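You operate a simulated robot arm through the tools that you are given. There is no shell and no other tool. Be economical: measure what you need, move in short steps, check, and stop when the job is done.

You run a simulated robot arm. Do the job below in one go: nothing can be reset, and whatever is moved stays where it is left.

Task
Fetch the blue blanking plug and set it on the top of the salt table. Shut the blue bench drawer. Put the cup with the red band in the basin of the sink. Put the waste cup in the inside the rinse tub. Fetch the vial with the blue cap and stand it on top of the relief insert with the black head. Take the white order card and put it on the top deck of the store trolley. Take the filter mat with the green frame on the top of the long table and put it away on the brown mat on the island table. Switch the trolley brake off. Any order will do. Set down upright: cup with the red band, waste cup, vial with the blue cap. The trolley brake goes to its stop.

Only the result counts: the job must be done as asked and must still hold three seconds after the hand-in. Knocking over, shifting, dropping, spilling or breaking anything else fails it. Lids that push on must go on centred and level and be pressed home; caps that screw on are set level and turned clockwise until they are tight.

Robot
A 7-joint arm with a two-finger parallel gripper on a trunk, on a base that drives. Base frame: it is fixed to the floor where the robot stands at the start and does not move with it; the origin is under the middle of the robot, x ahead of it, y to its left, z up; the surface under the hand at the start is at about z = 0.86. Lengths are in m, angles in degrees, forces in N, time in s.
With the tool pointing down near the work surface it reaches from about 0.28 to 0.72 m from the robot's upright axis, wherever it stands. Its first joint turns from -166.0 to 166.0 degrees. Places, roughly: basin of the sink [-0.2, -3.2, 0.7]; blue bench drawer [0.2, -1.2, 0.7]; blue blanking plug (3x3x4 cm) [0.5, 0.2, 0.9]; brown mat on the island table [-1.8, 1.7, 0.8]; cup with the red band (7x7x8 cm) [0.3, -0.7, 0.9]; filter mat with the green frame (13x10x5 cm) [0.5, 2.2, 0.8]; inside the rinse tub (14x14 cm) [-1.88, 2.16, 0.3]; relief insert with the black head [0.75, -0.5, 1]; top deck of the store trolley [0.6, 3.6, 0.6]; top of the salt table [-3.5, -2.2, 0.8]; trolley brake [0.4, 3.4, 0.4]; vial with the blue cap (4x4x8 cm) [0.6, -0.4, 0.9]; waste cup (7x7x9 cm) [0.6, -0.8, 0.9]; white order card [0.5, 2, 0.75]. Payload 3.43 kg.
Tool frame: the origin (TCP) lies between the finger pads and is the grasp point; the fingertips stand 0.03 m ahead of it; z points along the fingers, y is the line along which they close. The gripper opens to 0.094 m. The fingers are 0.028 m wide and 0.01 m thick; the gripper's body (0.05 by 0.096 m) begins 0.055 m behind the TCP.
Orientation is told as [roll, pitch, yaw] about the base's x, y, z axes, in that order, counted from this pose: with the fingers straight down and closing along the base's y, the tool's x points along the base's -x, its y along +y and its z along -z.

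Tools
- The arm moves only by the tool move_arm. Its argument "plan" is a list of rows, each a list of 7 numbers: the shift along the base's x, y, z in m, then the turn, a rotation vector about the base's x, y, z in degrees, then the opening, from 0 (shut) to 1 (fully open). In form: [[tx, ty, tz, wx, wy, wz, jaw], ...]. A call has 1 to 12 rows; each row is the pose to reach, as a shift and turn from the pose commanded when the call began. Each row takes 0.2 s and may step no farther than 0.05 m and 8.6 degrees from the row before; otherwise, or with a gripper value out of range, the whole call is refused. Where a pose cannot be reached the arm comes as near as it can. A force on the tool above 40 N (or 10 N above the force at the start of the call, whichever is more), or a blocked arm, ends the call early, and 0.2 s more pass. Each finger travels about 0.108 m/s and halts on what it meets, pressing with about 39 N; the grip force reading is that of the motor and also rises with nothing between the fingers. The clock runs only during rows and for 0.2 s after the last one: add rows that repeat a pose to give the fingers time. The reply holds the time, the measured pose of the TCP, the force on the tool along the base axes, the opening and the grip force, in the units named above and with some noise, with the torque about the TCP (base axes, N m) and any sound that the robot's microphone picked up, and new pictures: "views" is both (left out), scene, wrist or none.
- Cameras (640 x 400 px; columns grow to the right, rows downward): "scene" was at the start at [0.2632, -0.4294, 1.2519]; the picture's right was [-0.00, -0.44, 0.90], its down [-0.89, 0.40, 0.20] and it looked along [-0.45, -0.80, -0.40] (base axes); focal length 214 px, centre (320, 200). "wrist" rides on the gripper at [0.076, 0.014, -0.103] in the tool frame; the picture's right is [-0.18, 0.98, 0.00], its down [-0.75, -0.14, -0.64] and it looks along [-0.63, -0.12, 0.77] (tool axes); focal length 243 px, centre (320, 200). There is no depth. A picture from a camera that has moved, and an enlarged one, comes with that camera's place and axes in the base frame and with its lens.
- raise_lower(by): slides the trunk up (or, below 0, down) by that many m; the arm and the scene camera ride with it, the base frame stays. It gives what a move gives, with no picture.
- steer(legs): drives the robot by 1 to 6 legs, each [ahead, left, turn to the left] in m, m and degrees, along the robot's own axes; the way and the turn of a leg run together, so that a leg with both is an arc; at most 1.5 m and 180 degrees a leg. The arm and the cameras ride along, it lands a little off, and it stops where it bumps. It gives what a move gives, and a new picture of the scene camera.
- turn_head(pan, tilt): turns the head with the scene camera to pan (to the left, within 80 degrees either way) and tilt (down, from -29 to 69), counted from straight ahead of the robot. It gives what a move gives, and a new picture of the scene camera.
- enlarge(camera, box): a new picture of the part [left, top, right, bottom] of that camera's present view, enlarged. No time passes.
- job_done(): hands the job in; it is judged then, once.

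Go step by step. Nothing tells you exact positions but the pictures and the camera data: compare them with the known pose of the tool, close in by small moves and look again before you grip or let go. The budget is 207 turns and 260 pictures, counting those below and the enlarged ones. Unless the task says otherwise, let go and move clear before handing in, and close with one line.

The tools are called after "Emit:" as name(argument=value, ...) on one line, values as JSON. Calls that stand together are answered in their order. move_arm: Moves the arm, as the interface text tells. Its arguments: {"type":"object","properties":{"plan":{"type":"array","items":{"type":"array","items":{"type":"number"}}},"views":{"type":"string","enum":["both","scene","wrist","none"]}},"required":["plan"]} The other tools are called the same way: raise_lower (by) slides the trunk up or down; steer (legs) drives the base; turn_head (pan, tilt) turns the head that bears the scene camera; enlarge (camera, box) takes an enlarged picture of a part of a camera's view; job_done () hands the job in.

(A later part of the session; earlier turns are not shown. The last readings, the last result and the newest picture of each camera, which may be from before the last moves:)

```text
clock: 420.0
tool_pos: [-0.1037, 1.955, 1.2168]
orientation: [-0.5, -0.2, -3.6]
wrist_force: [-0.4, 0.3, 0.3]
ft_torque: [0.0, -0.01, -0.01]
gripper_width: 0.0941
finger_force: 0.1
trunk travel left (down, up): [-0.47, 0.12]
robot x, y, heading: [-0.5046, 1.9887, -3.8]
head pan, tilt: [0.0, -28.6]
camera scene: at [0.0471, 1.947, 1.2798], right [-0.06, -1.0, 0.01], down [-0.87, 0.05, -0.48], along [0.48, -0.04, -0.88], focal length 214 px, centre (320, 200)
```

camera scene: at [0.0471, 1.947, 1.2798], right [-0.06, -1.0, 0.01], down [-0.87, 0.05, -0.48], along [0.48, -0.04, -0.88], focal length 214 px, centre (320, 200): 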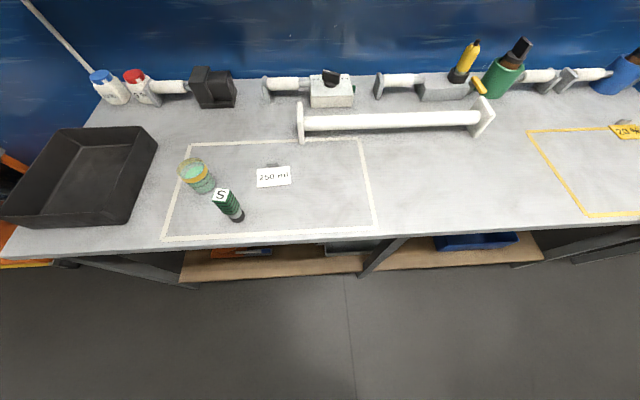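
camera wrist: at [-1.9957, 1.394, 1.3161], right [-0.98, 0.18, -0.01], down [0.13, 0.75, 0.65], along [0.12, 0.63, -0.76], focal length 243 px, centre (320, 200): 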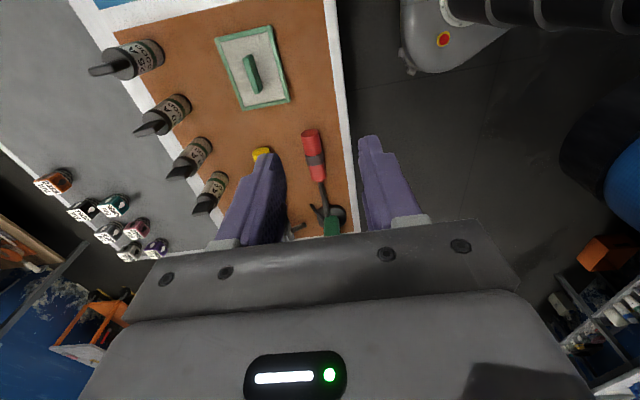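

Emit:
enlarge(camera="scene", box=[170, 130, 370, 250])

Emit:
steer(legs=[[0.38, 0.1, 3.8]])

Emit:
move_arm(plan=[[0.04, 0.01, -0.02, 0.5, 0, 0, 1], [0.08, 0.02, -0.05, 0.5, 0, 0, 1], [0.1, 0.03, -0.09, 0.5, 0, 0, 1]], views="both")

```text
3.20 times, centred on (270, 190) of scene
camera zoom: at [0.0471, 1.947, 1.2798], right [-0.06, -1.0, 0.01], down [-0.87, 0.05, -0.48], along [0.48, -0.04, -0.88], focal length 686 px, centre (480, 232)
```

zoom: 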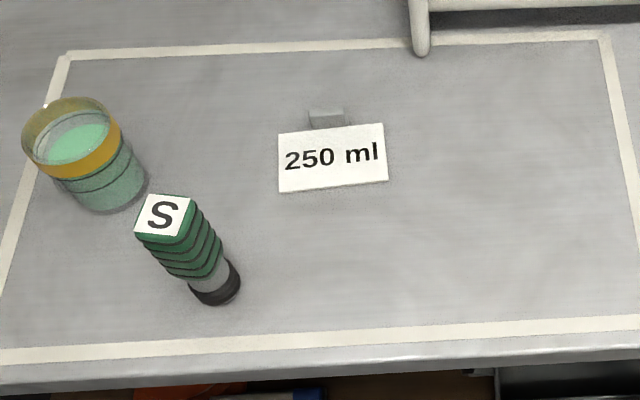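

```text
clock: 422.4
tool_pos: [0.2831, 2.0686, 1.2166]
orientation: [-0.5, -0.2, -0.2]
wrist_force: [-0.1, -0.6, -0.4]
ft_torque: [-0.03, 0.03, -0.01]
gripper_width: 0.094
finger_force: 0.1
trunk travel left (down, up): [-0.47, 0.12]
robot x, y, heading: [-0.1139, 2.0746, 0.1]
head pan, tilt: [0.0, -28.6]
camera scene: at [0.4352, 2.0695, 1.2794], right [0.0, -1.0, 0.01], down [-0.88, 0.0, -0.48], along [0.48, -0.01, -0.88], focal length 214 px, centre (320, 200)
```

scene: 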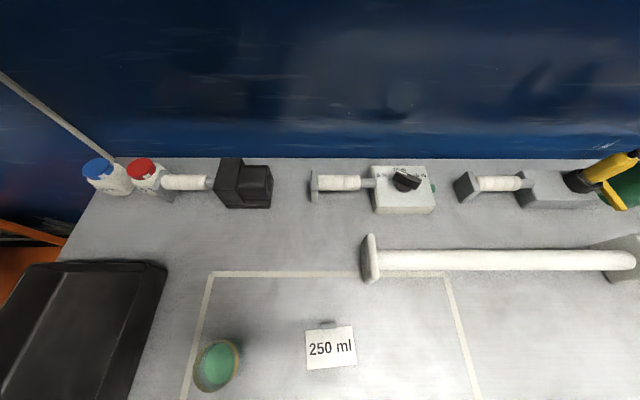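

```text
refused: row 2 steps farther than a row can; nothing moved
```

Emit:
move_arm(plan=[[0.03, -0.005, -0.02, 0.5, 0, 0, 1], [0.06, -0.01, -0.05, 0.5, 0, 0, 1], [0.09, -0.015, -0.085, 0.5, 0, 0, 1], [0.12, -0.015, -0.12, 0.5, 0, 0, 1], [0.13, -0.015, -0.165, 0.5, 0, 0, 1], [0.13, -0.015, -0.21, 0.5, 0, 0, 1]], views="wrist")

Emit:
enlarge(camera="wrist", box=[240, 50, 400, 150])

```text
clock: 423.8
tool_pos: [0.412, 2.0543, 1.008]
orientation: [0.1, -0.3, -0.1]
wrist_force: [0.1, 0.9, 0.8]
ft_torque: [0.03, 0.01, 0.02]
gripper_width: 0.0942
finger_force: 0.0
trunk travel left (down, up): [-0.47, 0.12]
robot x, y, heading: [-0.1129, 2.0756, -0.1]
head pan, tilt: [0.0, -28.6]
camera wrist: at [0.3358, 2.0691, 1.1097], right [0.19, 0.98, 0.0], down [0.75, -0.14, 0.64], along [0.63, -0.12, -0.76], focal length 243 px, centre (320, 200)
```

wrist: 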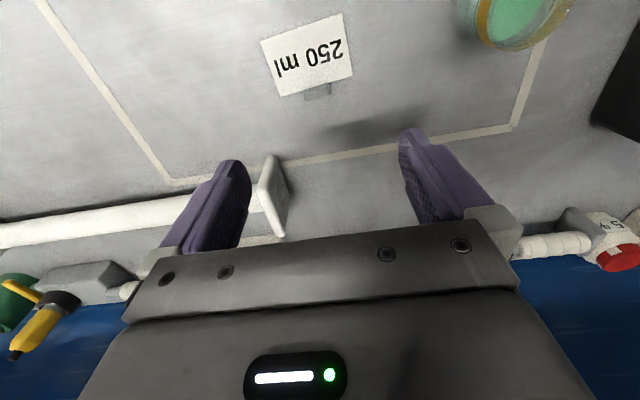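

```text
4.00 times, centred on (320, 100) of wrist
camera zoom: at [0.3358, 2.0691, 1.1097], right [0.19, 0.98, 0.0], down [0.75, -0.14, 0.64], along [0.63, -0.12, -0.76], focal length 970 px, centre (320, 600)
```

zoom: 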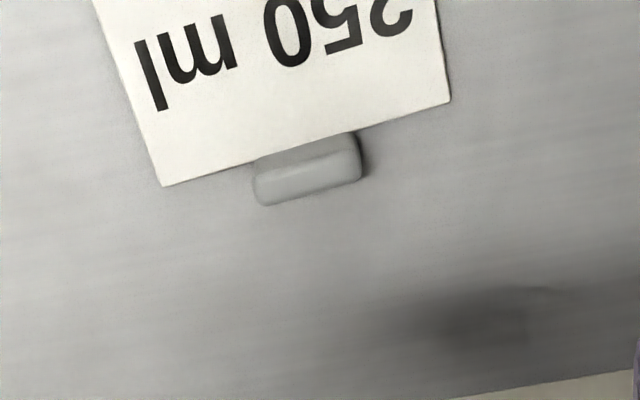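

The card lies flat with a raised grey tab (3 cm wide) on its far edge at ≈(0.421,2.049), turned ≈6°. I'll grip that tab.

Emit:
turn_head(pan=0, tilt=69)

Emit:
move_arm(plan=[[0.008, -0.003, -0.04, 0, 0, 3, 0.6], [0.014, -0.005, -0.08, 0, 0, 6, 0.6], [0.014, -0.005, -0.11, 0, 0, 6, 0.6], [0.014, -0.005, -0.13, 0, 0, 6, 0.6]], views="wrist")

```text
clock: 425.6
tool_pos: [0.4117, 2.054, 1.0089]
orientation: [0.0, -0.2, -0.2]
wrist_force: [0.3, 0.5, -0.9]
ft_torque: [0.01, -0.01, 0.0]
gripper_width: 0.094
finger_force: 0.1
trunk travel left (down, up): [-0.47, 0.12]
robot x, y, heading: [-0.1164, 2.0764, -0.3]
head pan, tilt: [0.0, 68.8]
camera scene: at [0.423, 2.0542, 1.0829], right [0.0, -1.0, 0.0], down [-0.37, 0.0, 0.93], along [-0.93, 0.0, -0.37], focal length 214 px, centre (320, 200)
```

scene: 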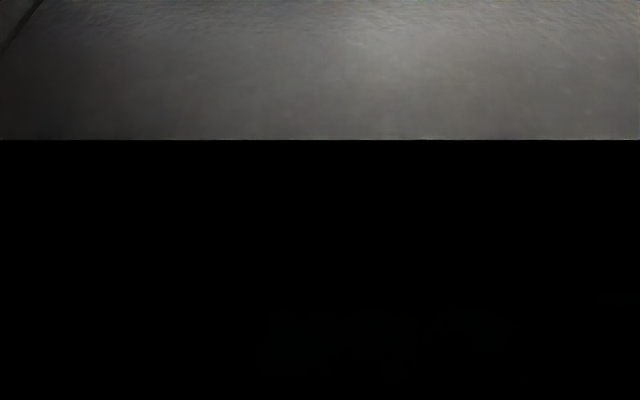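

```text
clock: 426.6
tool_pos: [0.425, 2.0482, 0.875]
orientation: [0.0, -0.2, 5.8]
wrist_force: [-0.3, 0.1, 0.4]
ft_torque: [-0.04, 0.0, 0.03]
gripper_width: 0.0564
finger_force: 0.1
trunk travel left (down, up): [-0.47, 0.12]
robot x, y, heading: [-0.112, 2.0726, -0.2]
head pan, tilt: [0.0, 68.8]
camera wrist: at [0.3471, 2.0556, 0.9771], right [0.08, 1.0, 0.0], down [0.76, -0.06, 0.65], along [0.64, -0.05, -0.76], focal length 243 px, centre (320, 200)
```

wrist: 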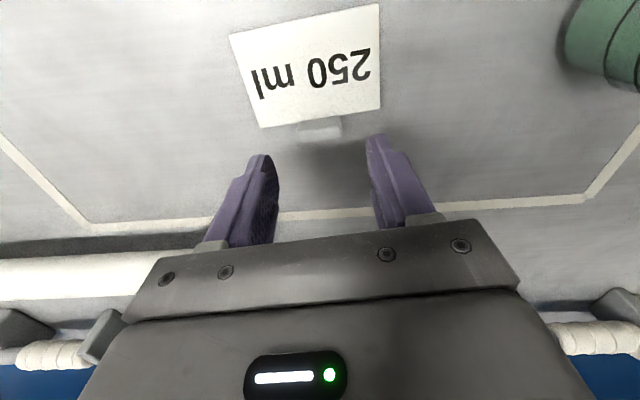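

Emit:
move_arm(plan=[[0.003, 0.001, -0.02, 0, 0, 0, 0.55], [0.003, 0.001, -0.034, 0, 0, 0, 0.55], [0.003, 0.001, -0.04, 0, 0, 0, 0.55]], views="wrist")

```text
clock: 427.4
tool_pos: [0.4294, 2.0502, 0.8376]
orientation: [0.0, -0.3, 5.8]
wrist_force: [-1.0, 0.1, -0.1]
ft_torque: [-0.02, 0.03, -0.01]
gripper_width: 0.0517
finger_force: 0.1
trunk travel left (down, up): [-0.47, 0.12]
robot x, y, heading: [-0.1152, 2.0769, -0.3]
head pan, tilt: [0.0, 68.8]
camera wrist: at [0.3519, 2.0576, 0.9391], right [0.08, 1.0, 0.0], down [0.76, -0.06, 0.64], along [0.64, -0.05, -0.76], focal length 243 px, centre (320, 200)
```

wrist: 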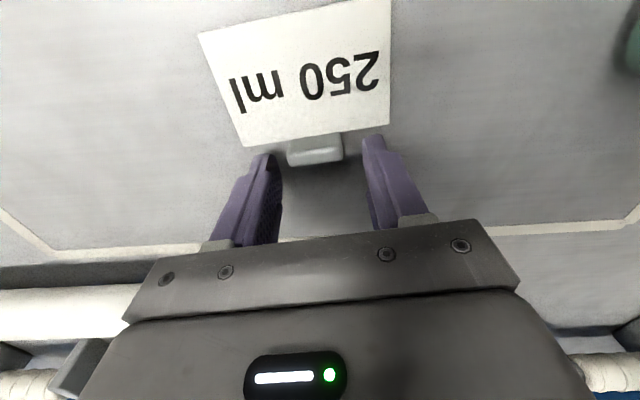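

Emit:
move_arm(plan=[[-0.001, 0, -0.003, 0, 0, 0, 0.55], [-0.001, 0, -0.005, 0, 0, 0, 0.55]], views="none")

Emit:
move_arm(plan=[[0, 0, 0, 0, 0, 0, 0.3], [0, 0, 0, 0, 0, 0, 0], [0, 0, 0, 0, 0, 0, 0], [0, 0, 0, 0, 0, 0, 0]], views="wrist")

```text
clock: 428.0
tool_pos: [0.4293, 2.0494, 0.8338]
orientation: [0.0, -0.3, 5.8]
wrist_force: [-3.2, 1.7, 15.4]
ft_torque: [0.03, 0.29, -0.05]
gripper_width: 0.0517
finger_force: 0.1
trunk travel left (down, up): [-0.47, 0.12]
robot x, y, heading: [-0.1134, 2.0787, -0.0]
head pan, tilt: [0.0, 68.8]
```

```text
clock: 429.0
tool_pos: [0.4293, 2.0491, 0.8335]
orientation: [0.0, -0.5, 5.8]
wrist_force: [6.5, -5.0, 24.6]
ft_torque: [-0.17, 0.12, 0.06]
gripper_width: 0.0306
finger_force: 39.0
trunk travel left (down, up): [-0.47, 0.12]
robot x, y, heading: [-0.1144, 2.0766, 0.1]
head pan, tilt: [0.0, 68.8]
camera wrist: at [0.351, 2.056, 0.9349], right [0.08, 1.0, 0.0], down [0.76, -0.06, 0.65], along [0.65, -0.05, -0.76], focal length 243 px, centre (320, 200)
```

wrist: 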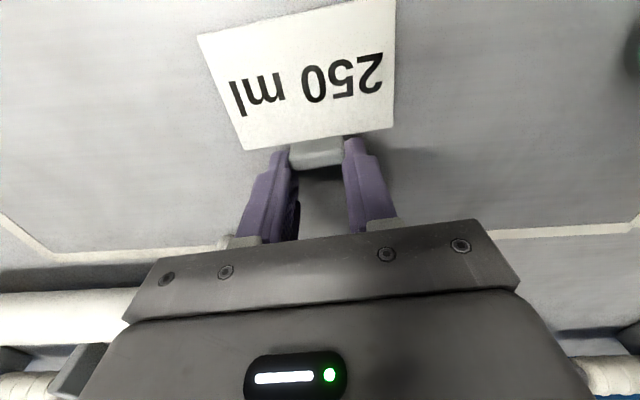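

Gripped the tab (0.031). Lift and check.

Emit:
move_arm(plan=[[0, 0, 0.01, 0, 0, 0, 0], [0, 0, 0.03, 0, 0, 0, 0], [0, 0, 0.06, 0, 0, 0, 0], [0, 0, 0.1, 0, 0, 0, 0]], views="wrist")

```text
clock: 430.0
tool_pos: [0.4283, 2.048, 0.9296]
orientation: [0.0, -0.2, 5.8]
wrist_force: [-0.7, 0.2, -0.7]
ft_torque: [0.0, -0.01, -0.03]
gripper_width: 0.0305
finger_force: 39.6
trunk travel left (down, up): [-0.47, 0.12]
robot x, y, heading: [-0.1155, 2.0734, -0.3]
head pan, tilt: [0.0, 68.8]
camera wrist: at [0.3502, 2.0559, 1.0325], right [0.08, 1.0, 0.0], down [0.76, -0.06, 0.64], along [0.64, -0.05, -0.76], focal length 243 px, centre (320, 200)
```

wrist: 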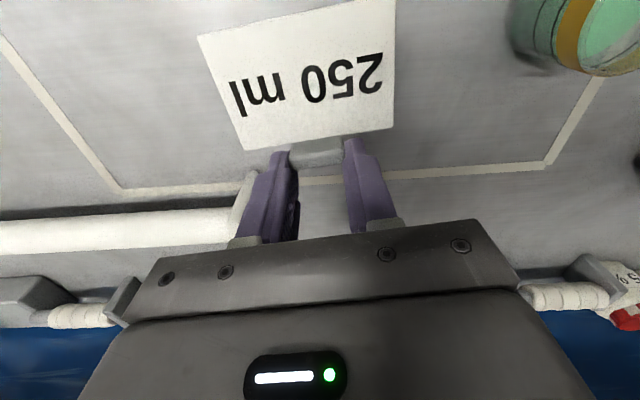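

Card held. Retract, back off and move north toward the orange trolley.

Emit:
move_arm(plan=[[0, 0, 0.04, 0, 0, 0, 0], [-0.01, 0, 0.08, 0, 0, 0, 0], [-0.04, 0, 0.12, 0, 0, 0, 0], [-0.07, 0, 0.16, 0, 0, 0, 0], [-0.09, 0, 0.2, 0, 0, 0, 0]], views="none")

Emit:
steer(legs=[[-0.5, 0, 0], [0, 0.9, 0]])

Emit:
turn_head(pan=0, tilt=-29)

```text
clock: 431.2
tool_pos: [0.3372, 2.0508, 1.1345]
orientation: [0.0, -0.2, 5.9]
wrist_force: [0.2, -0.3, 0.3]
ft_torque: [0.02, 0.01, 0.0]
gripper_width: 0.0305
finger_force: 39.0
trunk travel left (down, up): [-0.47, 0.12]
robot x, y, heading: [-0.1165, 2.0751, -0.0]
head pan, tilt: [0.0, 68.8]
```

```text
clock: 438.5
tool_pos: [-0.1496, 2.9681, 1.1322]
orientation: [0.0, -0.1, 6.0]
wrist_force: [0.1, 0.8, -0.3]
ft_torque: [-0.01, 0.01, 0.01]
gripper_width: 0.0308
finger_force: 39.5
trunk travel left (down, up): [-0.47, 0.12]
robot x, y, heading: [-0.6036, 2.9943, -0.2]
head pan, tilt: [0.0, 68.8]
camera scene: at [-0.1384, 2.9705, 1.2066], right [0.1, -0.99, 0.0], down [-0.36, -0.04, 0.93], along [-0.93, -0.1, -0.37], focal length 214 px, centre (320, 200)
```

scene: 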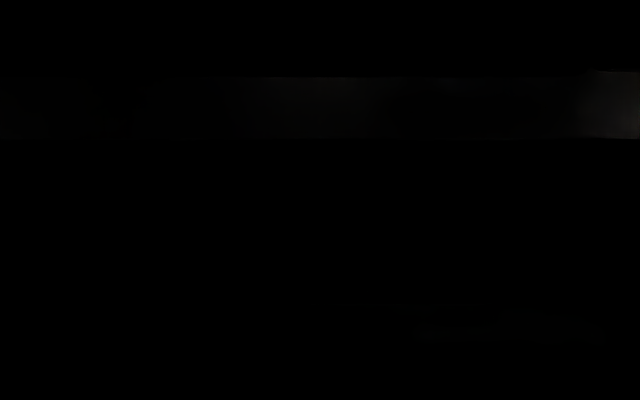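

```text
clock: 440.2
tool_pos: [-0.1514, 2.9681, 1.1327]
orientation: [0.0, -0.3, 6.0]
wrist_force: [0.3, 0.3, 0.0]
ft_torque: [-0.01, -0.03, -0.03]
gripper_width: 0.0305
finger_force: 39.0
trunk travel left (down, up): [-0.47, 0.12]
robot x, y, heading: [-0.6044, 2.993, 0.0]
head pan, tilt: [0.0, -28.6]
camera scene: at [0.0007, 2.9847, 1.1959], right [0.1, -0.99, 0.0], down [-0.87, -0.09, -0.48], along [0.48, 0.05, -0.88], focal length 214 px, centre (320, 200)
```

scene: 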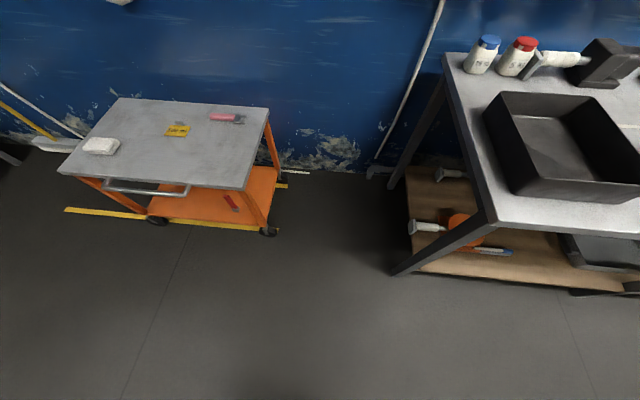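

Emit:
enlarge(camera="scene", box=[40, 80, 320, 255])

Emit:
steer(legs=[[0, 0.5, 0]])

Emit:
enlarge(camera="scene", box=[220, 80, 500, 255])

```text
2.29 times, centred on (180, 168) of scene
camera zoom: at [0.0007, 2.9847, 1.1959], right [0.1, -0.99, 0.0], down [-0.87, -0.09, -0.48], along [0.48, 0.05, -0.88], focal length 490 px, centre (640, 274)
```

zoom: 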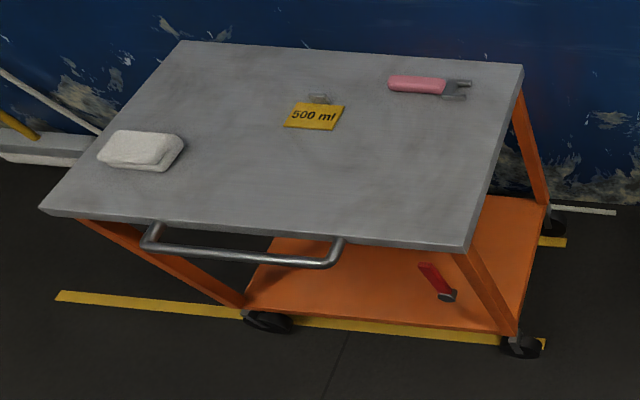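

```text
clock: 443.2
tool_pos: [-0.1474, 3.4721, 1.1324]
orientation: [0.1, -0.2, 5.3]
wrist_force: [-0.2, -0.1, -0.7]
ft_torque: [-0.01, 0.0, 0.0]
gripper_width: 0.0305
finger_force: 38.7
trunk travel left (down, up): [-0.47, 0.12]
robot x, y, heading: [-0.5997, 3.4993, -0.4]
head pan, tilt: [0.0, -28.6]
camera scene: at [0.0034, 3.4865, 1.196], right [0.09, -1.0, 0.0], down [-0.87, -0.08, -0.48], along [0.48, 0.04, -0.88], focal length 214 px, centre (320, 200)
```

scene: 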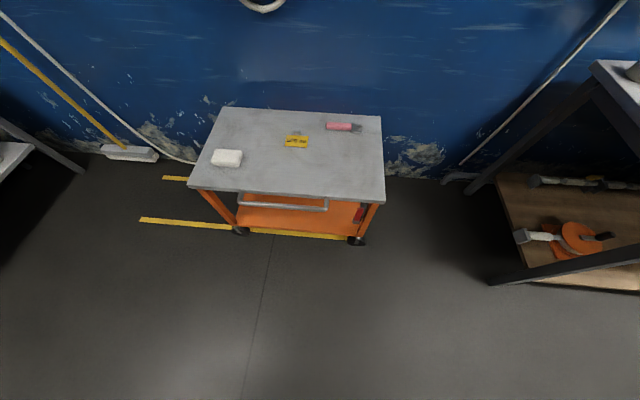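

```text
2.29 times, centred on (360, 168) of scene
camera zoom: at [0.0034, 3.4865, 1.196], right [0.09, -1.0, 0.0], down [-0.87, -0.08, -0.48], along [0.48, 0.04, -0.88], focal length 490 px, centre (229, 274)
```

zoom: 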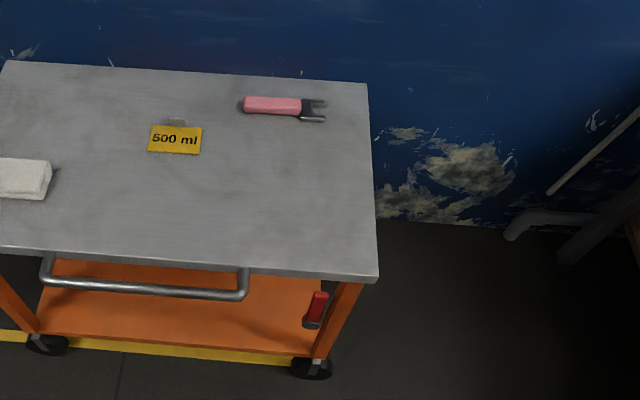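

Deck at z≈0.555, x 0.36–0.74, y 3.30–3.93; free space at (0.475,3.55). The brake is a red lever under the deck by the near-right post. Moving in to set the card.

Emit:
turn_head(pan=0, tilt=69)

Emit:
steer(legs=[[0.5, 0.05, 0.4]])

Emit:
raise_lower(by=-0.33)

Emit:
move_arm(plan=[[0.04, 0, 0, 0, 0, 0, 0], [0.08, 0, 0, 0, 0, 0, 0], [0.12, 0, -0.03, 0, 0, 0, 0], [0.15, 0, -0.06, 0, 0, 0, 0]], views="wrist")

```text
clock: 444.9
tool_pos: [-0.1469, 3.4722, 1.1324]
orientation: [-0.1, -0.3, 5.3]
wrist_force: [-0.3, 0.3, -0.5]
ft_torque: [0.0, -0.02, 0.01]
gripper_width: 0.0303
finger_force: 38.3
trunk travel left (down, up): [-0.47, 0.12]
robot x, y, heading: [-0.6006, 3.5008, -0.6]
head pan, tilt: [0.0, 68.8]
camera scene: at [-0.136, 3.4728, 1.2066], right [0.09, -1.0, 0.0], down [-0.36, -0.03, 0.93], along [-0.93, -0.09, -0.37], focal length 214 px, centre (320, 200)
```

scene: 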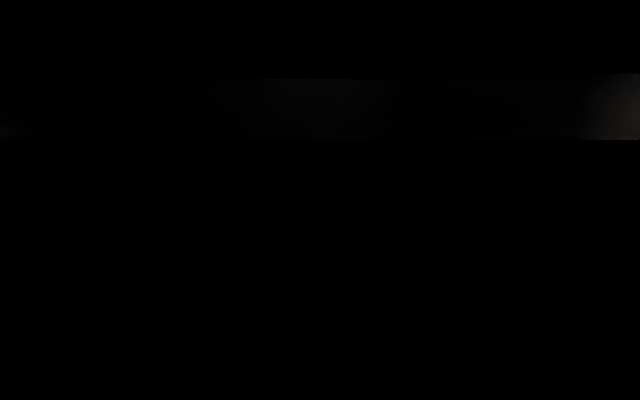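

```text
clock: 448.0
tool_pos: [0.3741, 3.5205, 1.1337]
orientation: [0.0, -0.1, 5.5]
wrist_force: [-0.2, 0.2, -0.1]
ft_torque: [0.01, -0.02, 0.01]
gripper_width: 0.0303
finger_force: 39.0
trunk travel left (down, up): [-0.47, 0.12]
robot x, y, heading: [-0.0765, 3.5498, -0.1]
head pan, tilt: [0.0, 68.8]
camera scene: at [0.3854, 3.5217, 1.2063], right [0.1, -1.0, 0.0], down [-0.36, -0.04, 0.93], along [-0.93, -0.09, -0.36], focal length 214 px, centre (320, 200)
```

scene: 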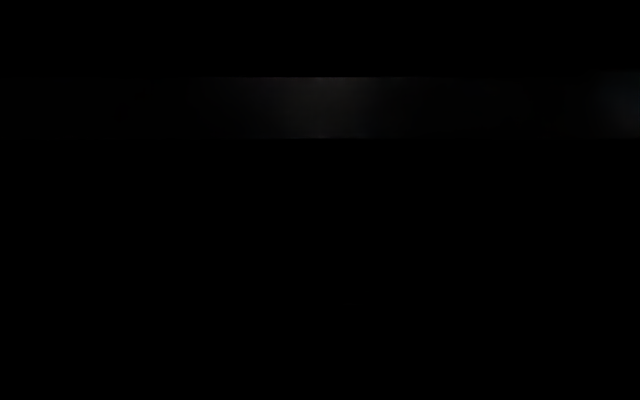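

```text
clock: 451.2
tool_pos: [0.3732, 3.5206, 0.8027]
orientation: [0.0, -0.2, 5.6]
wrist_force: [-0.3, -0.5, 0.4]
ft_torque: [-0.05, 0.0, 0.03]
gripper_width: 0.0305
finger_force: 39.3
trunk travel left (down, up): [-0.14, 0.45]
robot x, y, heading: [-0.0792, 3.5516, -0.4]
head pan, tilt: [0.0, 68.8]
```

```text
clock: 452.2
tool_pos: [0.524, 3.5205, 0.7418]
orientation: [0.2, -0.1, 5.5]
wrist_force: [0.0, 0.3, -0.2]
ft_torque: [0.02, 0.03, -0.01]
gripper_width: 0.0306
finger_force: 39.1
trunk travel left (down, up): [-0.14, 0.45]
robot x, y, heading: [-0.0821, 3.5462, -0.1]
head pan, tilt: [0.0, 68.8]
camera wrist: at [0.4457, 3.5287, 0.843], right [0.09, 1.0, 0.0], down [0.76, -0.07, 0.64], along [0.64, -0.06, -0.77], focal length 243 px, centre (320, 200)
```

wrist: 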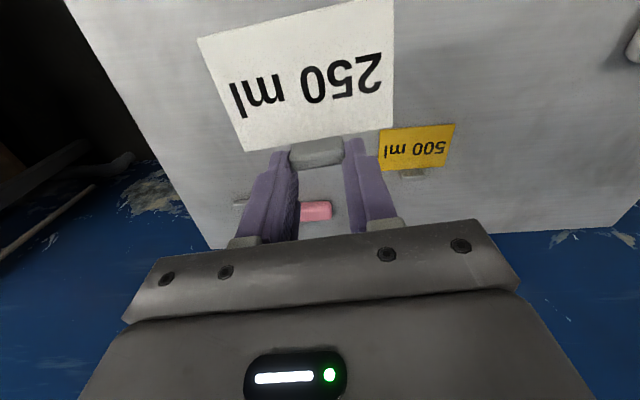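

Emit:
move_arm(plan=[[-0.005, 0, -0.045, 0, 0, 0, 0], [-0.005, 0, -0.09, 0, 0, 0, 0], [-0.005, 0, -0.125, 0, 0, 0, 0]], views="wrist")

Emit:
move_arm(plan=[[0, 0, -0.005, 0, 0, 0, 0], [0, 0, -0.01, 0, 0, 0, 0], [0, 0, -0.015, 0, 0, 0, 0]], views="none")

```text
clock: 453.0
tool_pos: [0.5184, 3.5228, 0.6157]
orientation: [-0.1, -0.1, 5.6]
wrist_force: [0.5, -0.2, 0.2]
ft_torque: [-0.02, 0.03, 0.01]
gripper_width: 0.0305
finger_force: 39.3
trunk travel left (down, up): [-0.14, 0.45]
robot x, y, heading: [-0.0811, 3.5491, -0.1]
head pan, tilt: [0.0, 68.8]
camera wrist: at [0.4406, 3.5311, 0.7176], right [0.09, 1.0, 0.0], down [0.76, -0.07, 0.64], along [0.64, -0.06, -0.76], focal length 243 px, centre (320, 200)
```

wrist: 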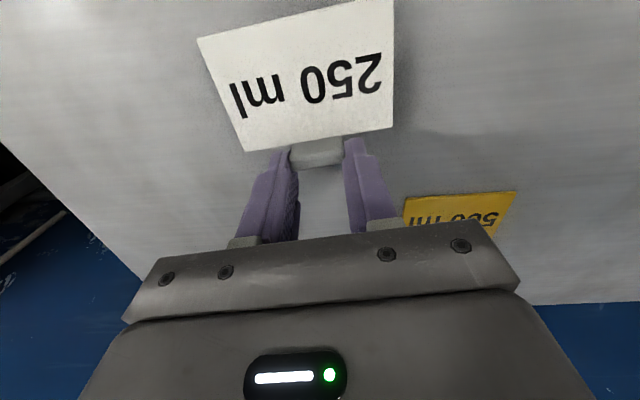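

```text
clock: 453.8
tool_pos: [0.5186, 3.5209, 0.6027]
orientation: [0.0, -0.2, 5.5]
wrist_force: [0.5, -1.0, 0.2]
ft_torque: [0.01, -0.02, 0.0]
gripper_width: 0.0304
finger_force: 39.0
trunk travel left (down, up): [-0.14, 0.45]
robot x, y, heading: [-0.0772, 3.5461, -0.3]
head pan, tilt: [0.0, 68.8]
```

Emit:
move_arm(plan=[[0, 0, -0.004, 0, 0, 0, 0], [0, 0, -0.008, 0, 0, 0, 0], [0, 0, -0.012, 0, 0, 0, 0]], views="none")

Emit:
move_arm(plan=[[0, 0, -0.004, 0, 0, 0, 0], [0, 0, -0.007, 0, 0, 0, 0]], views="wrist")

```text
clock: 454.6
tool_pos: [0.5193, 3.5205, 0.5942]
orientation: [0.0, -0.4, 5.6]
wrist_force: [-1.1, 1.0, 15.2]
ft_torque: [0.06, 0.2, 0.03]
gripper_width: 0.0307
finger_force: 39.0
trunk travel left (down, up): [-0.14, 0.45]
robot x, y, heading: [-0.0812, 3.5465, -0.3]
head pan, tilt: [0.0, 68.8]
```

```text
clock: 455.0
tool_pos: [0.52, 3.5214, 0.5945]
orientation: [0.1, -0.6, 5.6]
wrist_force: [-4.1, -0.3, 23.4]
ft_torque: [-0.04, 0.62, -0.06]
gripper_width: 0.0304
finger_force: 39.1
trunk travel left (down, up): [-0.14, 0.45]
robot x, y, heading: [-0.0844, 3.548, -0.2]
head pan, tilt: [0.0, 68.8]
stopped in row 1: the force on the tool passed its limit at 47 N (the readings are from after the stop); the commanded pose is now the measured one
camera wrist: at [0.4427, 3.5285, 0.6948], right [0.09, 1.0, 0.0], down [0.76, -0.07, 0.65], along [0.65, -0.06, -0.76], focal length 243 px, centre (320, 200)
```

wrist: 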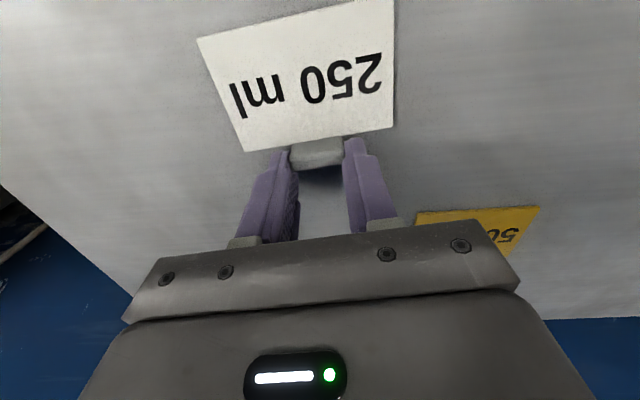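

Card on the deck. Release and rise.

Emit:
move_arm(plan=[[0, 0, 0.002, 0, 0, 0, 0.2], [0, 0, 0.002, 0, 0, 0, 0.4], [0, 0, 0.002, 0, 0, 0, 0.6], [0, 0, 0.002, 0, 0, 0, 0.6], [0, 0, 0.03, 0, 0, 0, 0.6], [0, 0, 0.07, 0, 0, 0, 0.6], [0, 0, 0.12, 0, 0, 0, 0.6], [-0.02, 0, 0.16, 0, 0, 0, 0.6], [-0.06, 0, 0.19, 0, 0, 0, 0.4], [-0.1, 0, 0.22, 0, 0, 0, 0.2]], views="wrist")

Emit:
steer(legs=[[-0.4, -0.15, 0]])

Emit:
turn_head(pan=0, tilt=-29)

```text
clock: 457.2
tool_pos: [0.4233, 3.5229, 0.8132]
orientation: [0.0, -0.4, 5.5]
wrist_force: [0.3, 0.9, 0.0]
ft_torque: [-0.03, -0.02, -0.01]
gripper_width: 0.0187
finger_force: 0.1
trunk travel left (down, up): [-0.14, 0.45]
robot x, y, heading: [-0.0863, 3.5484, -0.4]
head pan, tilt: [0.0, 68.8]
camera wrist: at [0.3454, 3.5288, 0.9145], right [0.09, 1.0, 0.0], down [0.76, -0.07, 0.65], along [0.64, -0.06, -0.76], focal length 243 px, centre (320, 200)
```

wrist: 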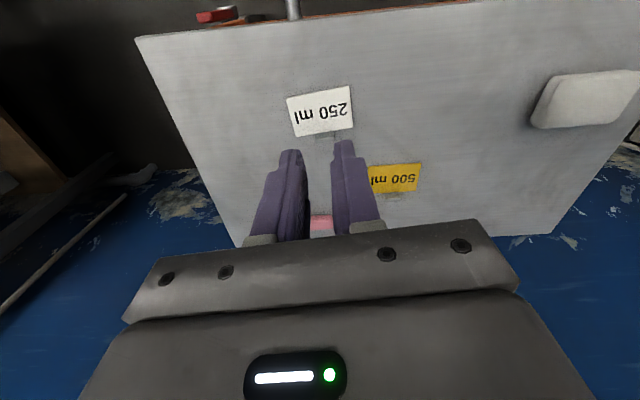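

```text
clock: 459.8
tool_pos: [0.0223, 3.3776, 0.8131]
orientation: [0.0, -0.5, 6.1]
wrist_force: [-0.4, 0.4, 0.6]
ft_torque: [-0.02, 0.0, 0.02]
gripper_width: 0.0189
finger_force: 0.0
trunk travel left (down, up): [-0.14, 0.45]
robot x, y, heading: [-0.4846, 3.3983, 0.2]
head pan, tilt: [0.0, 68.8]
camera scene: at [0.0326, 3.3784, 0.8866], right [0.11, -0.99, 0.0], down [-0.37, -0.04, 0.93], along [-0.92, -0.1, -0.37], focal length 214 px, centre (320, 200)
```

scene: 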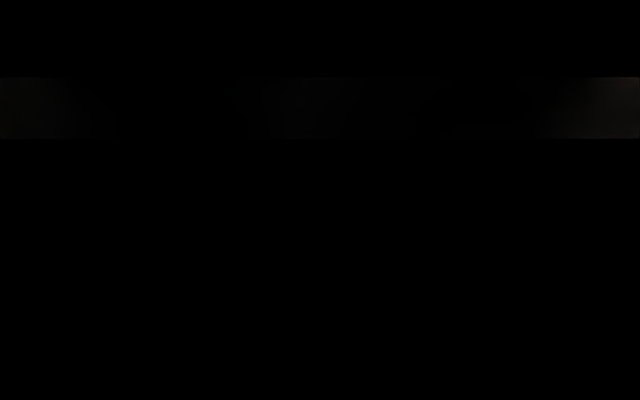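

```text
clock: 461.6
tool_pos: [0.0215, 3.3773, 0.8137]
orientation: [0.1, -0.4, 6.3]
wrist_force: [0.3, -0.2, -0.6]
ft_torque: [-0.04, -0.02, 0.01]
gripper_width: 0.0188
finger_force: 0.1
trunk travel left (down, up): [-0.14, 0.45]
robot x, y, heading: [-0.4848, 3.3994, 0.2]
head pan, tilt: [0.0, -28.6]
camera scene: at [0.1717, 3.3936, 0.8764], right [0.11, -0.99, 0.0], down [-0.87, -0.09, -0.48], along [0.48, 0.05, -0.87], focal length 214 px, centre (320, 200)
```

scene: 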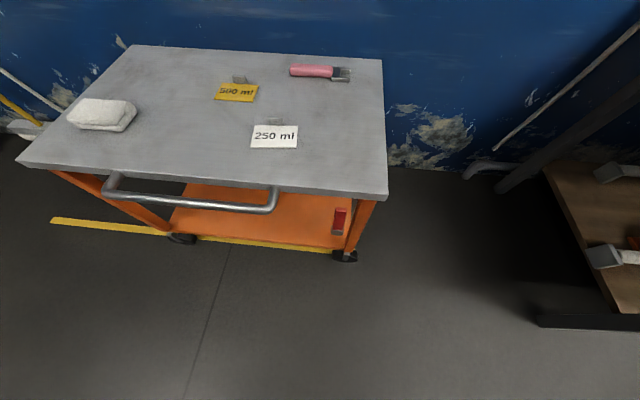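

The card is placed. Now lower and pitch the tool forward to look at the brake lever (≈(0.38,3.37,0.41)).

Emit:
raise_lower(by=-0.13)

Emit:
move_arm(plan=[[0, 0, -0.03, 0, -8, 0, 0], [0, 0, -0.06, 0, -16, 0, 0], [0, 0, -0.09, 0, -24, 0, 0], [0, 0, -0.12, 0, -32, 0, 0], [0, 0, -0.15, 0, -40, 0, 0], [0, 0, -0.18, 0, -48, 0, 0], [0, 0, -0.21, 0, -56, 0, 0], [0, 0, -0.23, 0, -62, 0, 0]], views="both")

```text
clock: 463.1
tool_pos: [0.0221, 3.3771, 0.6833]
orientation: [-0.1, -0.4, 6.2]
wrist_force: [0.1, 0.3, -0.4]
ft_torque: [-0.02, -0.01, 0.01]
gripper_width: 0.0189
finger_force: 0.2
trunk travel left (down, up): [-0.01, 0.58]
robot x, y, heading: [-0.481, 3.3944, 0.1]
head pan, tilt: [0.0, -28.6]
```

```text
clock: 464.9
tool_pos: [0.0196, 3.3755, 0.4536]
orientation: [-11.7, -61.9, 13.2]
wrist_force: [-0.6, 0.6, 0.4]
ft_torque: [0.02, 0.02, -0.03]
gripper_width: 0.0
finger_force: 33.2
trunk travel left (down, up): [-0.01, 0.58]
robot x, y, heading: [-0.4843, 3.3974, 0.4]
head pan, tilt: [0.0, -28.6]
camera scene: at [0.0343, 3.3936, 0.6142], right [0.05, -0.99, 0.1], down [0.02, -0.1, -1.0], along [1.0, 0.05, 0.02], focal length 214 px, centre (320, 200)
camera wrist: at [-0.1069, 3.3836, 0.4311], right [0.03, 1.0, 0.07], down [-0.22, -0.06, 0.97], along [0.98, -0.05, 0.21], focal length 243 px, centre (320, 200)
```

scene: 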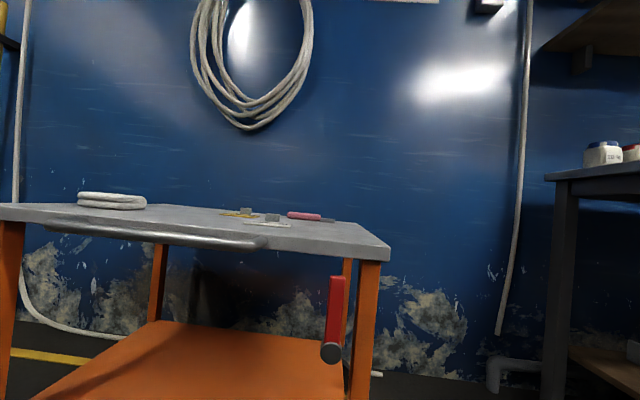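
wrist: 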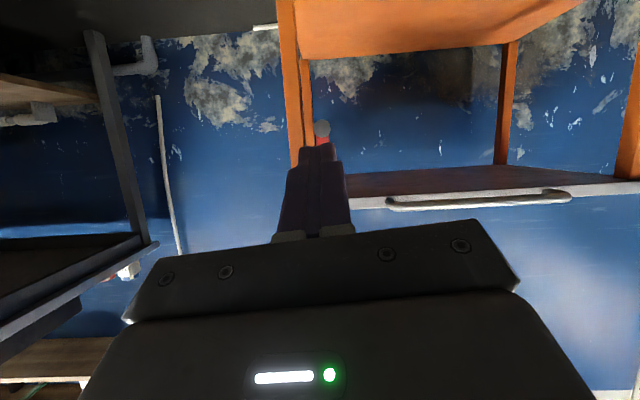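

Emit:
enlarge(camera="scene", box=[270, 240, 430, 400])

```text
2.50 times, centred on (350, 320) of scene
camera zoom: at [0.0343, 3.3936, 0.6142], right [0.05, -0.99, 0.1], down [0.02, -0.1, -1.0], along [1.0, 0.05, 0.02], focal length 536 px, centre (245, -100)
```

zoom: 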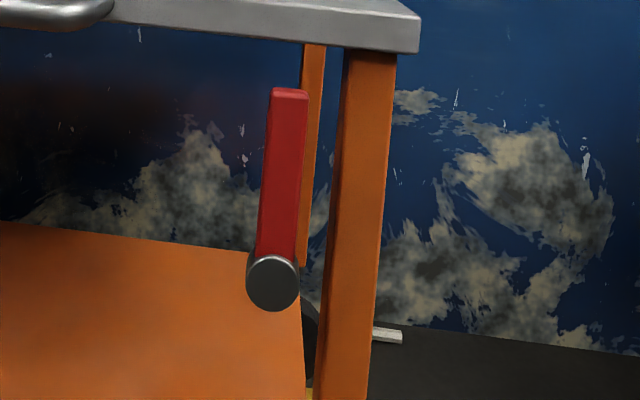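

The brake lever is red, upright, with its pivot disc facing me (axis along x): pivot ≈(0.363,3.37,0.386), top ≈0.50. I'll drive nearer, level the tool to point along +x, and grip the lever to feel which way it turns.

Emit:
turn_head(pan=0, tilt=69)

Emit:
steer(legs=[[0.2, 0, 0]])

Emit:
move_arm(plan=[[0, 0, 0.005, 2, -6.7, -0.7, 0.3], [0, 0, 0.01, 4, -13.4, -1.4, 0.5], [0, 0, 0.016, 5.9, -20, -2, 0.6]], views="wrist")

```text
clock: 466.7
tool_pos: [0.0196, 3.3762, 0.4528]
orientation: [-11.7, -61.7, 13.2]
wrist_force: [0.5, -0.3, 0.0]
ft_torque: [-0.01, -0.01, 0.0]
gripper_width: 0.0
finger_force: 32.9
trunk travel left (down, up): [-0.01, 0.58]
robot x, y, heading: [-0.4866, 3.3998, 0.2]
head pan, tilt: [0.0, 68.8]
camera scene: at [-0.0396, 3.3785, 0.4962], right [0.05, -0.99, 0.1], down [-0.99, -0.04, 0.11], along [-0.11, -0.1, -0.99], focal length 214 px, centre (320, 200)
```

scene: 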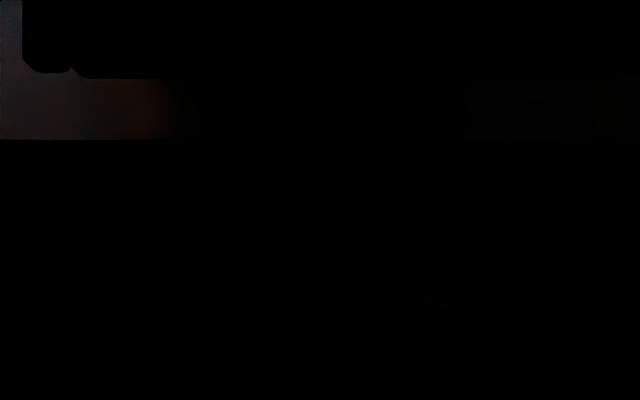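

```text
clock: 468.2
tool_pos: [0.213, 3.3749, 0.4528]
orientation: [-11.7, -61.7, 13.0]
wrist_force: [-0.3, -0.3, -0.4]
ft_torque: [0.05, -0.02, -0.03]
gripper_width: 0.0001
finger_force: 32.9
trunk travel left (down, up): [-0.01, 0.58]
robot x, y, heading: [-0.2891, 3.4006, 0.1]
head pan, tilt: [0.0, 68.8]
camera scene: at [0.1548, 3.3764, 0.4961], right [0.05, -0.99, 0.1], down [-0.99, -0.03, 0.11], along [-0.11, -0.1, -0.99], focal length 214 px, centre (320, 200)
```

scene: 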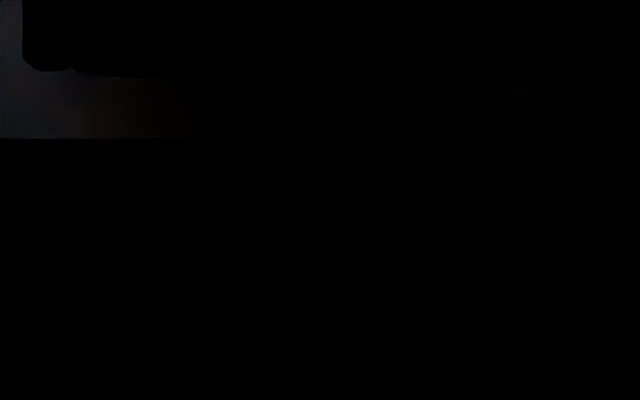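

```text
clock: 469.1
tool_pos: [0.2147, 3.3747, 0.4692]
orientation: [0.7, -82.4, -1.1]
wrist_force: [-0.1, 0.6, -0.5]
ft_torque: [0.01, -0.01, -0.02]
gripper_width: 0.0564
finger_force: 0.1
trunk travel left (down, up): [-0.01, 0.58]
robot x, y, heading: [-0.2909, 3.3933, -0.4]
head pan, tilt: [0.0, 68.8]
camera wrist: at [0.1026, 3.3906, 0.4063], right [0.03, 0.98, 0.18], down [-0.54, -0.14, 0.83], along [0.84, -0.12, 0.52], focal length 243 px, centre (320, 200)
```

wrist: 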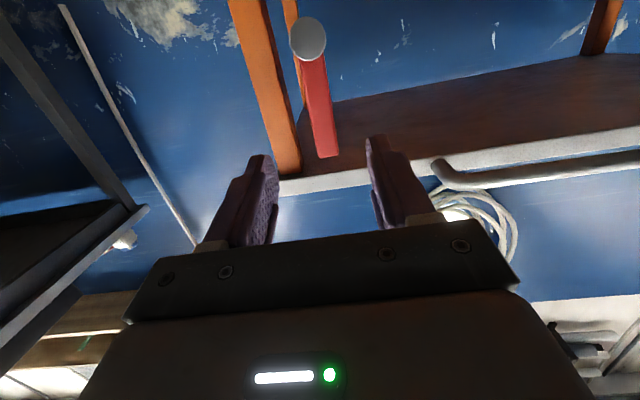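

Lever end ≈(0.36,3.374,0.505). Advance to straddle it.

Emit:
move_arm(plan=[[0.04, 0, 0.003, 0, 0, 0, 0.58], [0.08, 0, 0.005, 0, 0, 0, 0.58], [0.1, 0, 0.005, 0, 0, 0, 0.58]], views="wrist")

```text
clock: 469.9
tool_pos: [0.3158, 3.3757, 0.4767]
orientation: [0.6, -82.4, -1.0]
wrist_force: [0.4, 0.1, 0.4]
ft_torque: [-0.03, -0.01, 0.01]
gripper_width: 0.0545
finger_force: 0.1
trunk travel left (down, up): [-0.01, 0.58]
robot x, y, heading: [-0.2862, 3.396, -0.2]
head pan, tilt: [0.0, 68.8]
camera wrist: at [0.2033, 3.3928, 0.4125], right [0.03, 0.98, 0.18], down [-0.54, -0.14, 0.83], along [0.84, -0.12, 0.52], focal length 243 px, centre (320, 200)
```

wrist: 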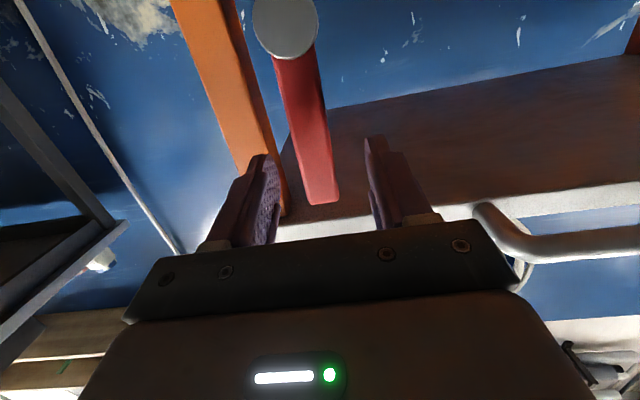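

Emit:
move_arm(plan=[[0.012, -0.002, 0, 0, 0, 0, 0.58], [0.027, -0.003, 0, 0, 0, 0, 0.58]], views="none")

Emit:
move_arm(plan=[[0, 0, 0, 0, 0, 0, 0.35], [0, 0, 0, 0, 0, 0, 0.2], [0, 0, 0, 0, 0, 0, 0.1], [0, 0, 0, 0, 0, 0, 0.1]], views="wrist")

```text
clock: 470.4
tool_pos: [0.342, 3.3732, 0.4737]
orientation: [0.3, -82.2, -0.8]
wrist_force: [0.0, -0.1, -0.5]
ft_torque: [0.02, -0.02, -0.01]
gripper_width: 0.0546
finger_force: 0.0
trunk travel left (down, up): [-0.01, 0.58]
robot x, y, heading: [-0.2885, 3.3979, -0.4]
head pan, tilt: [0.0, 68.8]
```

```text
clock: 471.4
tool_pos: [0.3423, 3.3735, 0.4751]
orientation: [0.5, -82.3, -0.9]
wrist_force: [0.1, 0.2, -0.7]
ft_torque: [-0.08, -0.01, 0.16]
gripper_width: 0.0235
finger_force: 45.5
trunk travel left (down, up): [-0.01, 0.58]
robot x, y, heading: [-0.2897, 3.3979, -0.0]
head pan, tilt: [0.0, 68.8]
camera wrist: at [0.2304, 3.3884, 0.4118], right [0.03, 0.98, 0.18], down [-0.54, -0.14, 0.83], along [0.84, -0.12, 0.52], focal length 243 px, centre (320, 200)
```

wrist: 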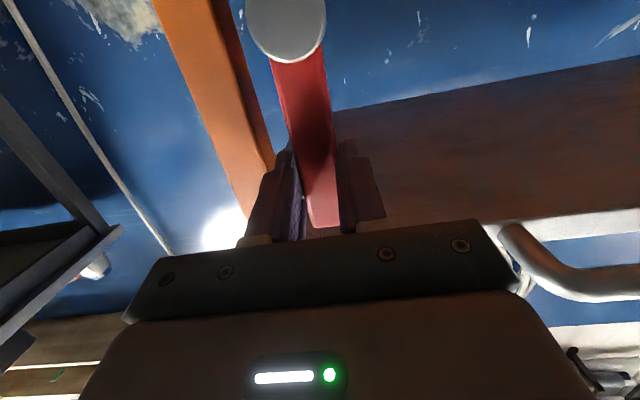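

Gripped. Test a small swing towards +y.

Emit:
move_arm(plan=[[0, 0.006, 0, -4, 0, 0, 0.1], [0, 0.011, -0.001, -8, 0, 0, 0.1]], views="wrist")

```text
clock: 472.1
tool_pos: [0.3423, 3.3831, 0.4737]
orientation: [-47.2, -79.1, 46.3]
wrist_force: [4.1, 2.9, 9.2]
ft_torque: [0.1, 0.88, -0.15]
gripper_width: 0.0236
finger_force: 45.2
trunk travel left (down, up): [-0.01, 0.58]
robot x, y, heading: [-0.289, 3.4009, -0.3]
head pan, tilt: [0.0, 68.8]
camera wrist: at [0.2306, 3.3898, 0.4091], right [0.03, 1.0, 0.04], down [-0.54, -0.02, 0.84], along [0.84, -0.05, 0.54], focal length 243 px, centre (320, 200)
```

wrist: 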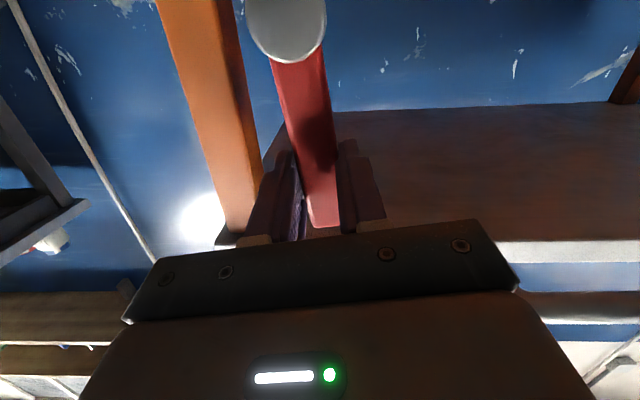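

It follows freely toward +y. Continue along the arc.

Emit:
move_arm(plan=[[0, 0.0109, -0.0023, -8, 0, 0, 0.1], [0, 0.0214, -0.0061, -16, 0, 0, 0.1], [0, 0.029, -0.0095, -22, 0, 0, 0.1]], views="wrist")

```text
clock: 472.9
tool_pos: [0.3419, 3.4099, 0.4638]
orientation: [-77.5, -59.0, 74.9]
wrist_force: [25.8, -4.5, -1.5]
ft_torque: [-0.26, -0.32, 0.27]
gripper_width: 0.0234
finger_force: 45.2
trunk travel left (down, up): [-0.01, 0.58]
robot x, y, heading: [-0.2893, 3.4004, -0.1]
head pan, tilt: [0.0, 68.8]
camera wrist: at [0.2303, 3.3928, 0.4024], right [0.03, 0.94, -0.33], down [-0.54, 0.3, 0.79], along [0.84, 0.15, 0.52], focal length 243 px, centre (320, 200)
```

wrist: 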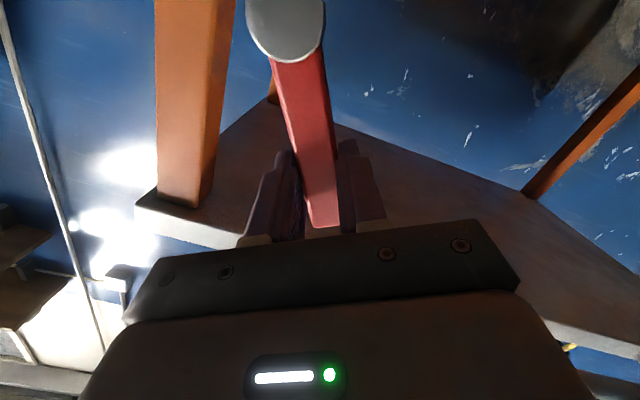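

Emit:
move_arm(plan=[[0, 0.0093, -0.0063, -8, 0, 0, 0.1], [0, 0.0175, -0.0137, -16, 0, 0, 0.1]], views="wrist")

```text
clock: 473.4
tool_pos: [0.3421, 3.4278, 0.4532]
orientation: [-81.6, -43.4, 78.5]
wrist_force: [-6.6, -2.7, -28.7]
ft_torque: [1.32, -0.41, 0.06]
gripper_width: 0.0233
finger_force: 45.6
out of reach, approached as far as the arm can: row 2
trunk travel left (down, up): [-0.01, 0.58]
robot x, y, heading: [-0.2872, 3.3982, -0.1]
head pan, tilt: [0.0, 68.8]
camera wrist: at [0.2292, 3.3959, 0.3997], right [0.02, 0.81, -0.58], down [-0.52, 0.5, 0.69], along [0.85, 0.29, 0.44], focal length 243 px, centre (320, 200)
```

wrist: 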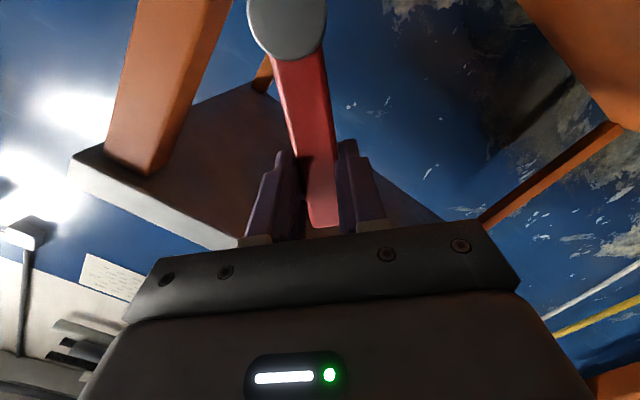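

Lever is at about 45° and the wrist roll limit is reached. I'll release, back out, roll back, then press down on the lever from above with closed fingers.

Emit:
move_arm(plan=[[0, 0, 0.002, 4, 0, 0, 0.4], [0, 0, 0.002, 4, 0, 0, 0.8], [-0.03, 0, 0.002, 4, 0, 0, 0.9], [-0.07, 0, 0.002, 4, 0, 0, 0.9], [-0.09, 0, 0.01, 12, 0, 0, 0.6], [-0.09, 0, 0.02, 20, 0, 0, 0.3], [-0.09, 0, 0.03, 28, 0, 0, 0], [-0.09, 0.002, 0.04, 36, 0, 0, 0], [-0.09, 0.005, 0.05, 44, 0, 0, 0], [-0.09, 0.008, 0.052, 46, 0, 0, 0]], views="wrist")

```text
clock: 475.6
tool_pos: [0.2573, 3.437, 0.5116]
orientation: [1.4, -82.3, -1.9]
wrist_force: [0.3, -0.1, 0.1]
ft_torque: [-0.05, 0.01, 0.05]
gripper_width: 0.0
finger_force: 32.4
trunk travel left (down, up): [-0.01, 0.58]
robot x, y, heading: [-0.2899, 3.3973, -0.1]
head pan, tilt: [0.0, 68.8]
camera wrist: at [0.1466, 3.4542, 0.4485], right [0.03, 0.98, 0.19], down [-0.54, -0.14, 0.83], along [0.84, -0.13, 0.52], focal length 243 px, centre (320, 200)
```

wrist: 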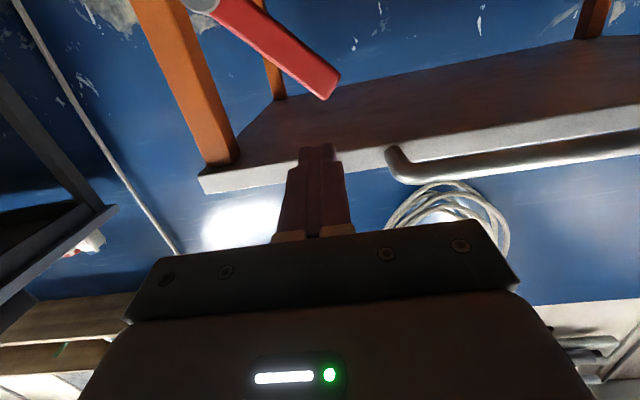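

The lever stays at ≈48°. Advance above it and press down.

Emit:
move_arm(plan=[[0.04, 0, -0.001, 0, 0, 0, 0], [0.075, 0, -0.002, 0, 0, 0, 0], [0.085, 0, -0.002, 0, 0, 0, 0]], views="none")

Emit:
move_arm(plan=[[0, 0, -0.012, 0, 0, 0, 0], [0, 0, -0.024, 0, 0, 0, 0], [0, 0, -0.036, 0, 0, 0, 0], [0, 0, -0.048, 0, 0, 0, 0], [0, 0, -0.06, 0, 0, 0, 0], [0, 0, -0.07, 0, 0, 0, 0]], views="wrist")

```text
clock: 476.4
tool_pos: [0.3439, 3.4357, 0.51]
orientation: [0.4, -82.2, -0.8]
wrist_force: [-1.0, -0.6, -0.3]
ft_torque: [-0.01, 0.03, -0.01]
gripper_width: 0.0
finger_force: 32.3
trunk travel left (down, up): [-0.01, 0.58]
robot x, y, heading: [-0.2909, 3.3963, -0.2]
head pan, tilt: [0.0, 68.8]
```

```text
clock: 477.9
tool_pos: [0.3431, 3.4376, 0.452]
orientation: [0.9, -82.8, -1.3]
wrist_force: [-2.8, -2.2, 32.6]
ft_torque: [0.26, -0.61, -0.04]
gripper_width: 0.0
finger_force: 32.3
out of reach, approached as far as the arm can: row 6
trunk travel left (down, up): [-0.01, 0.58]
robot x, y, heading: [-0.2867, 3.3973, -0.1]
head pan, tilt: [0.0, 68.8]
camera wrist: at [0.2316, 3.4526, 0.3892], right [0.03, 0.98, 0.18], down [-0.54, -0.14, 0.83], along [0.84, -0.13, 0.53], focal length 243 px, centre (320, 200)
```

wrist: 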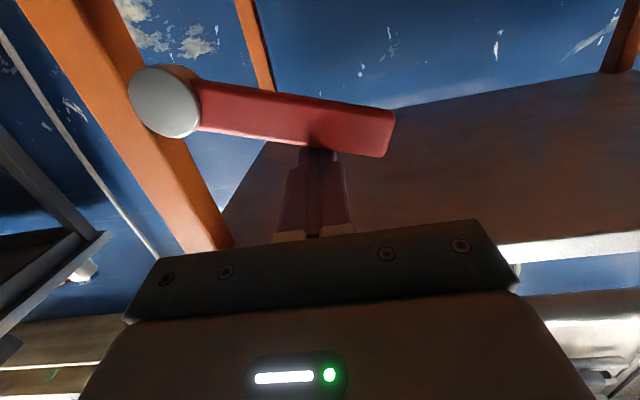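

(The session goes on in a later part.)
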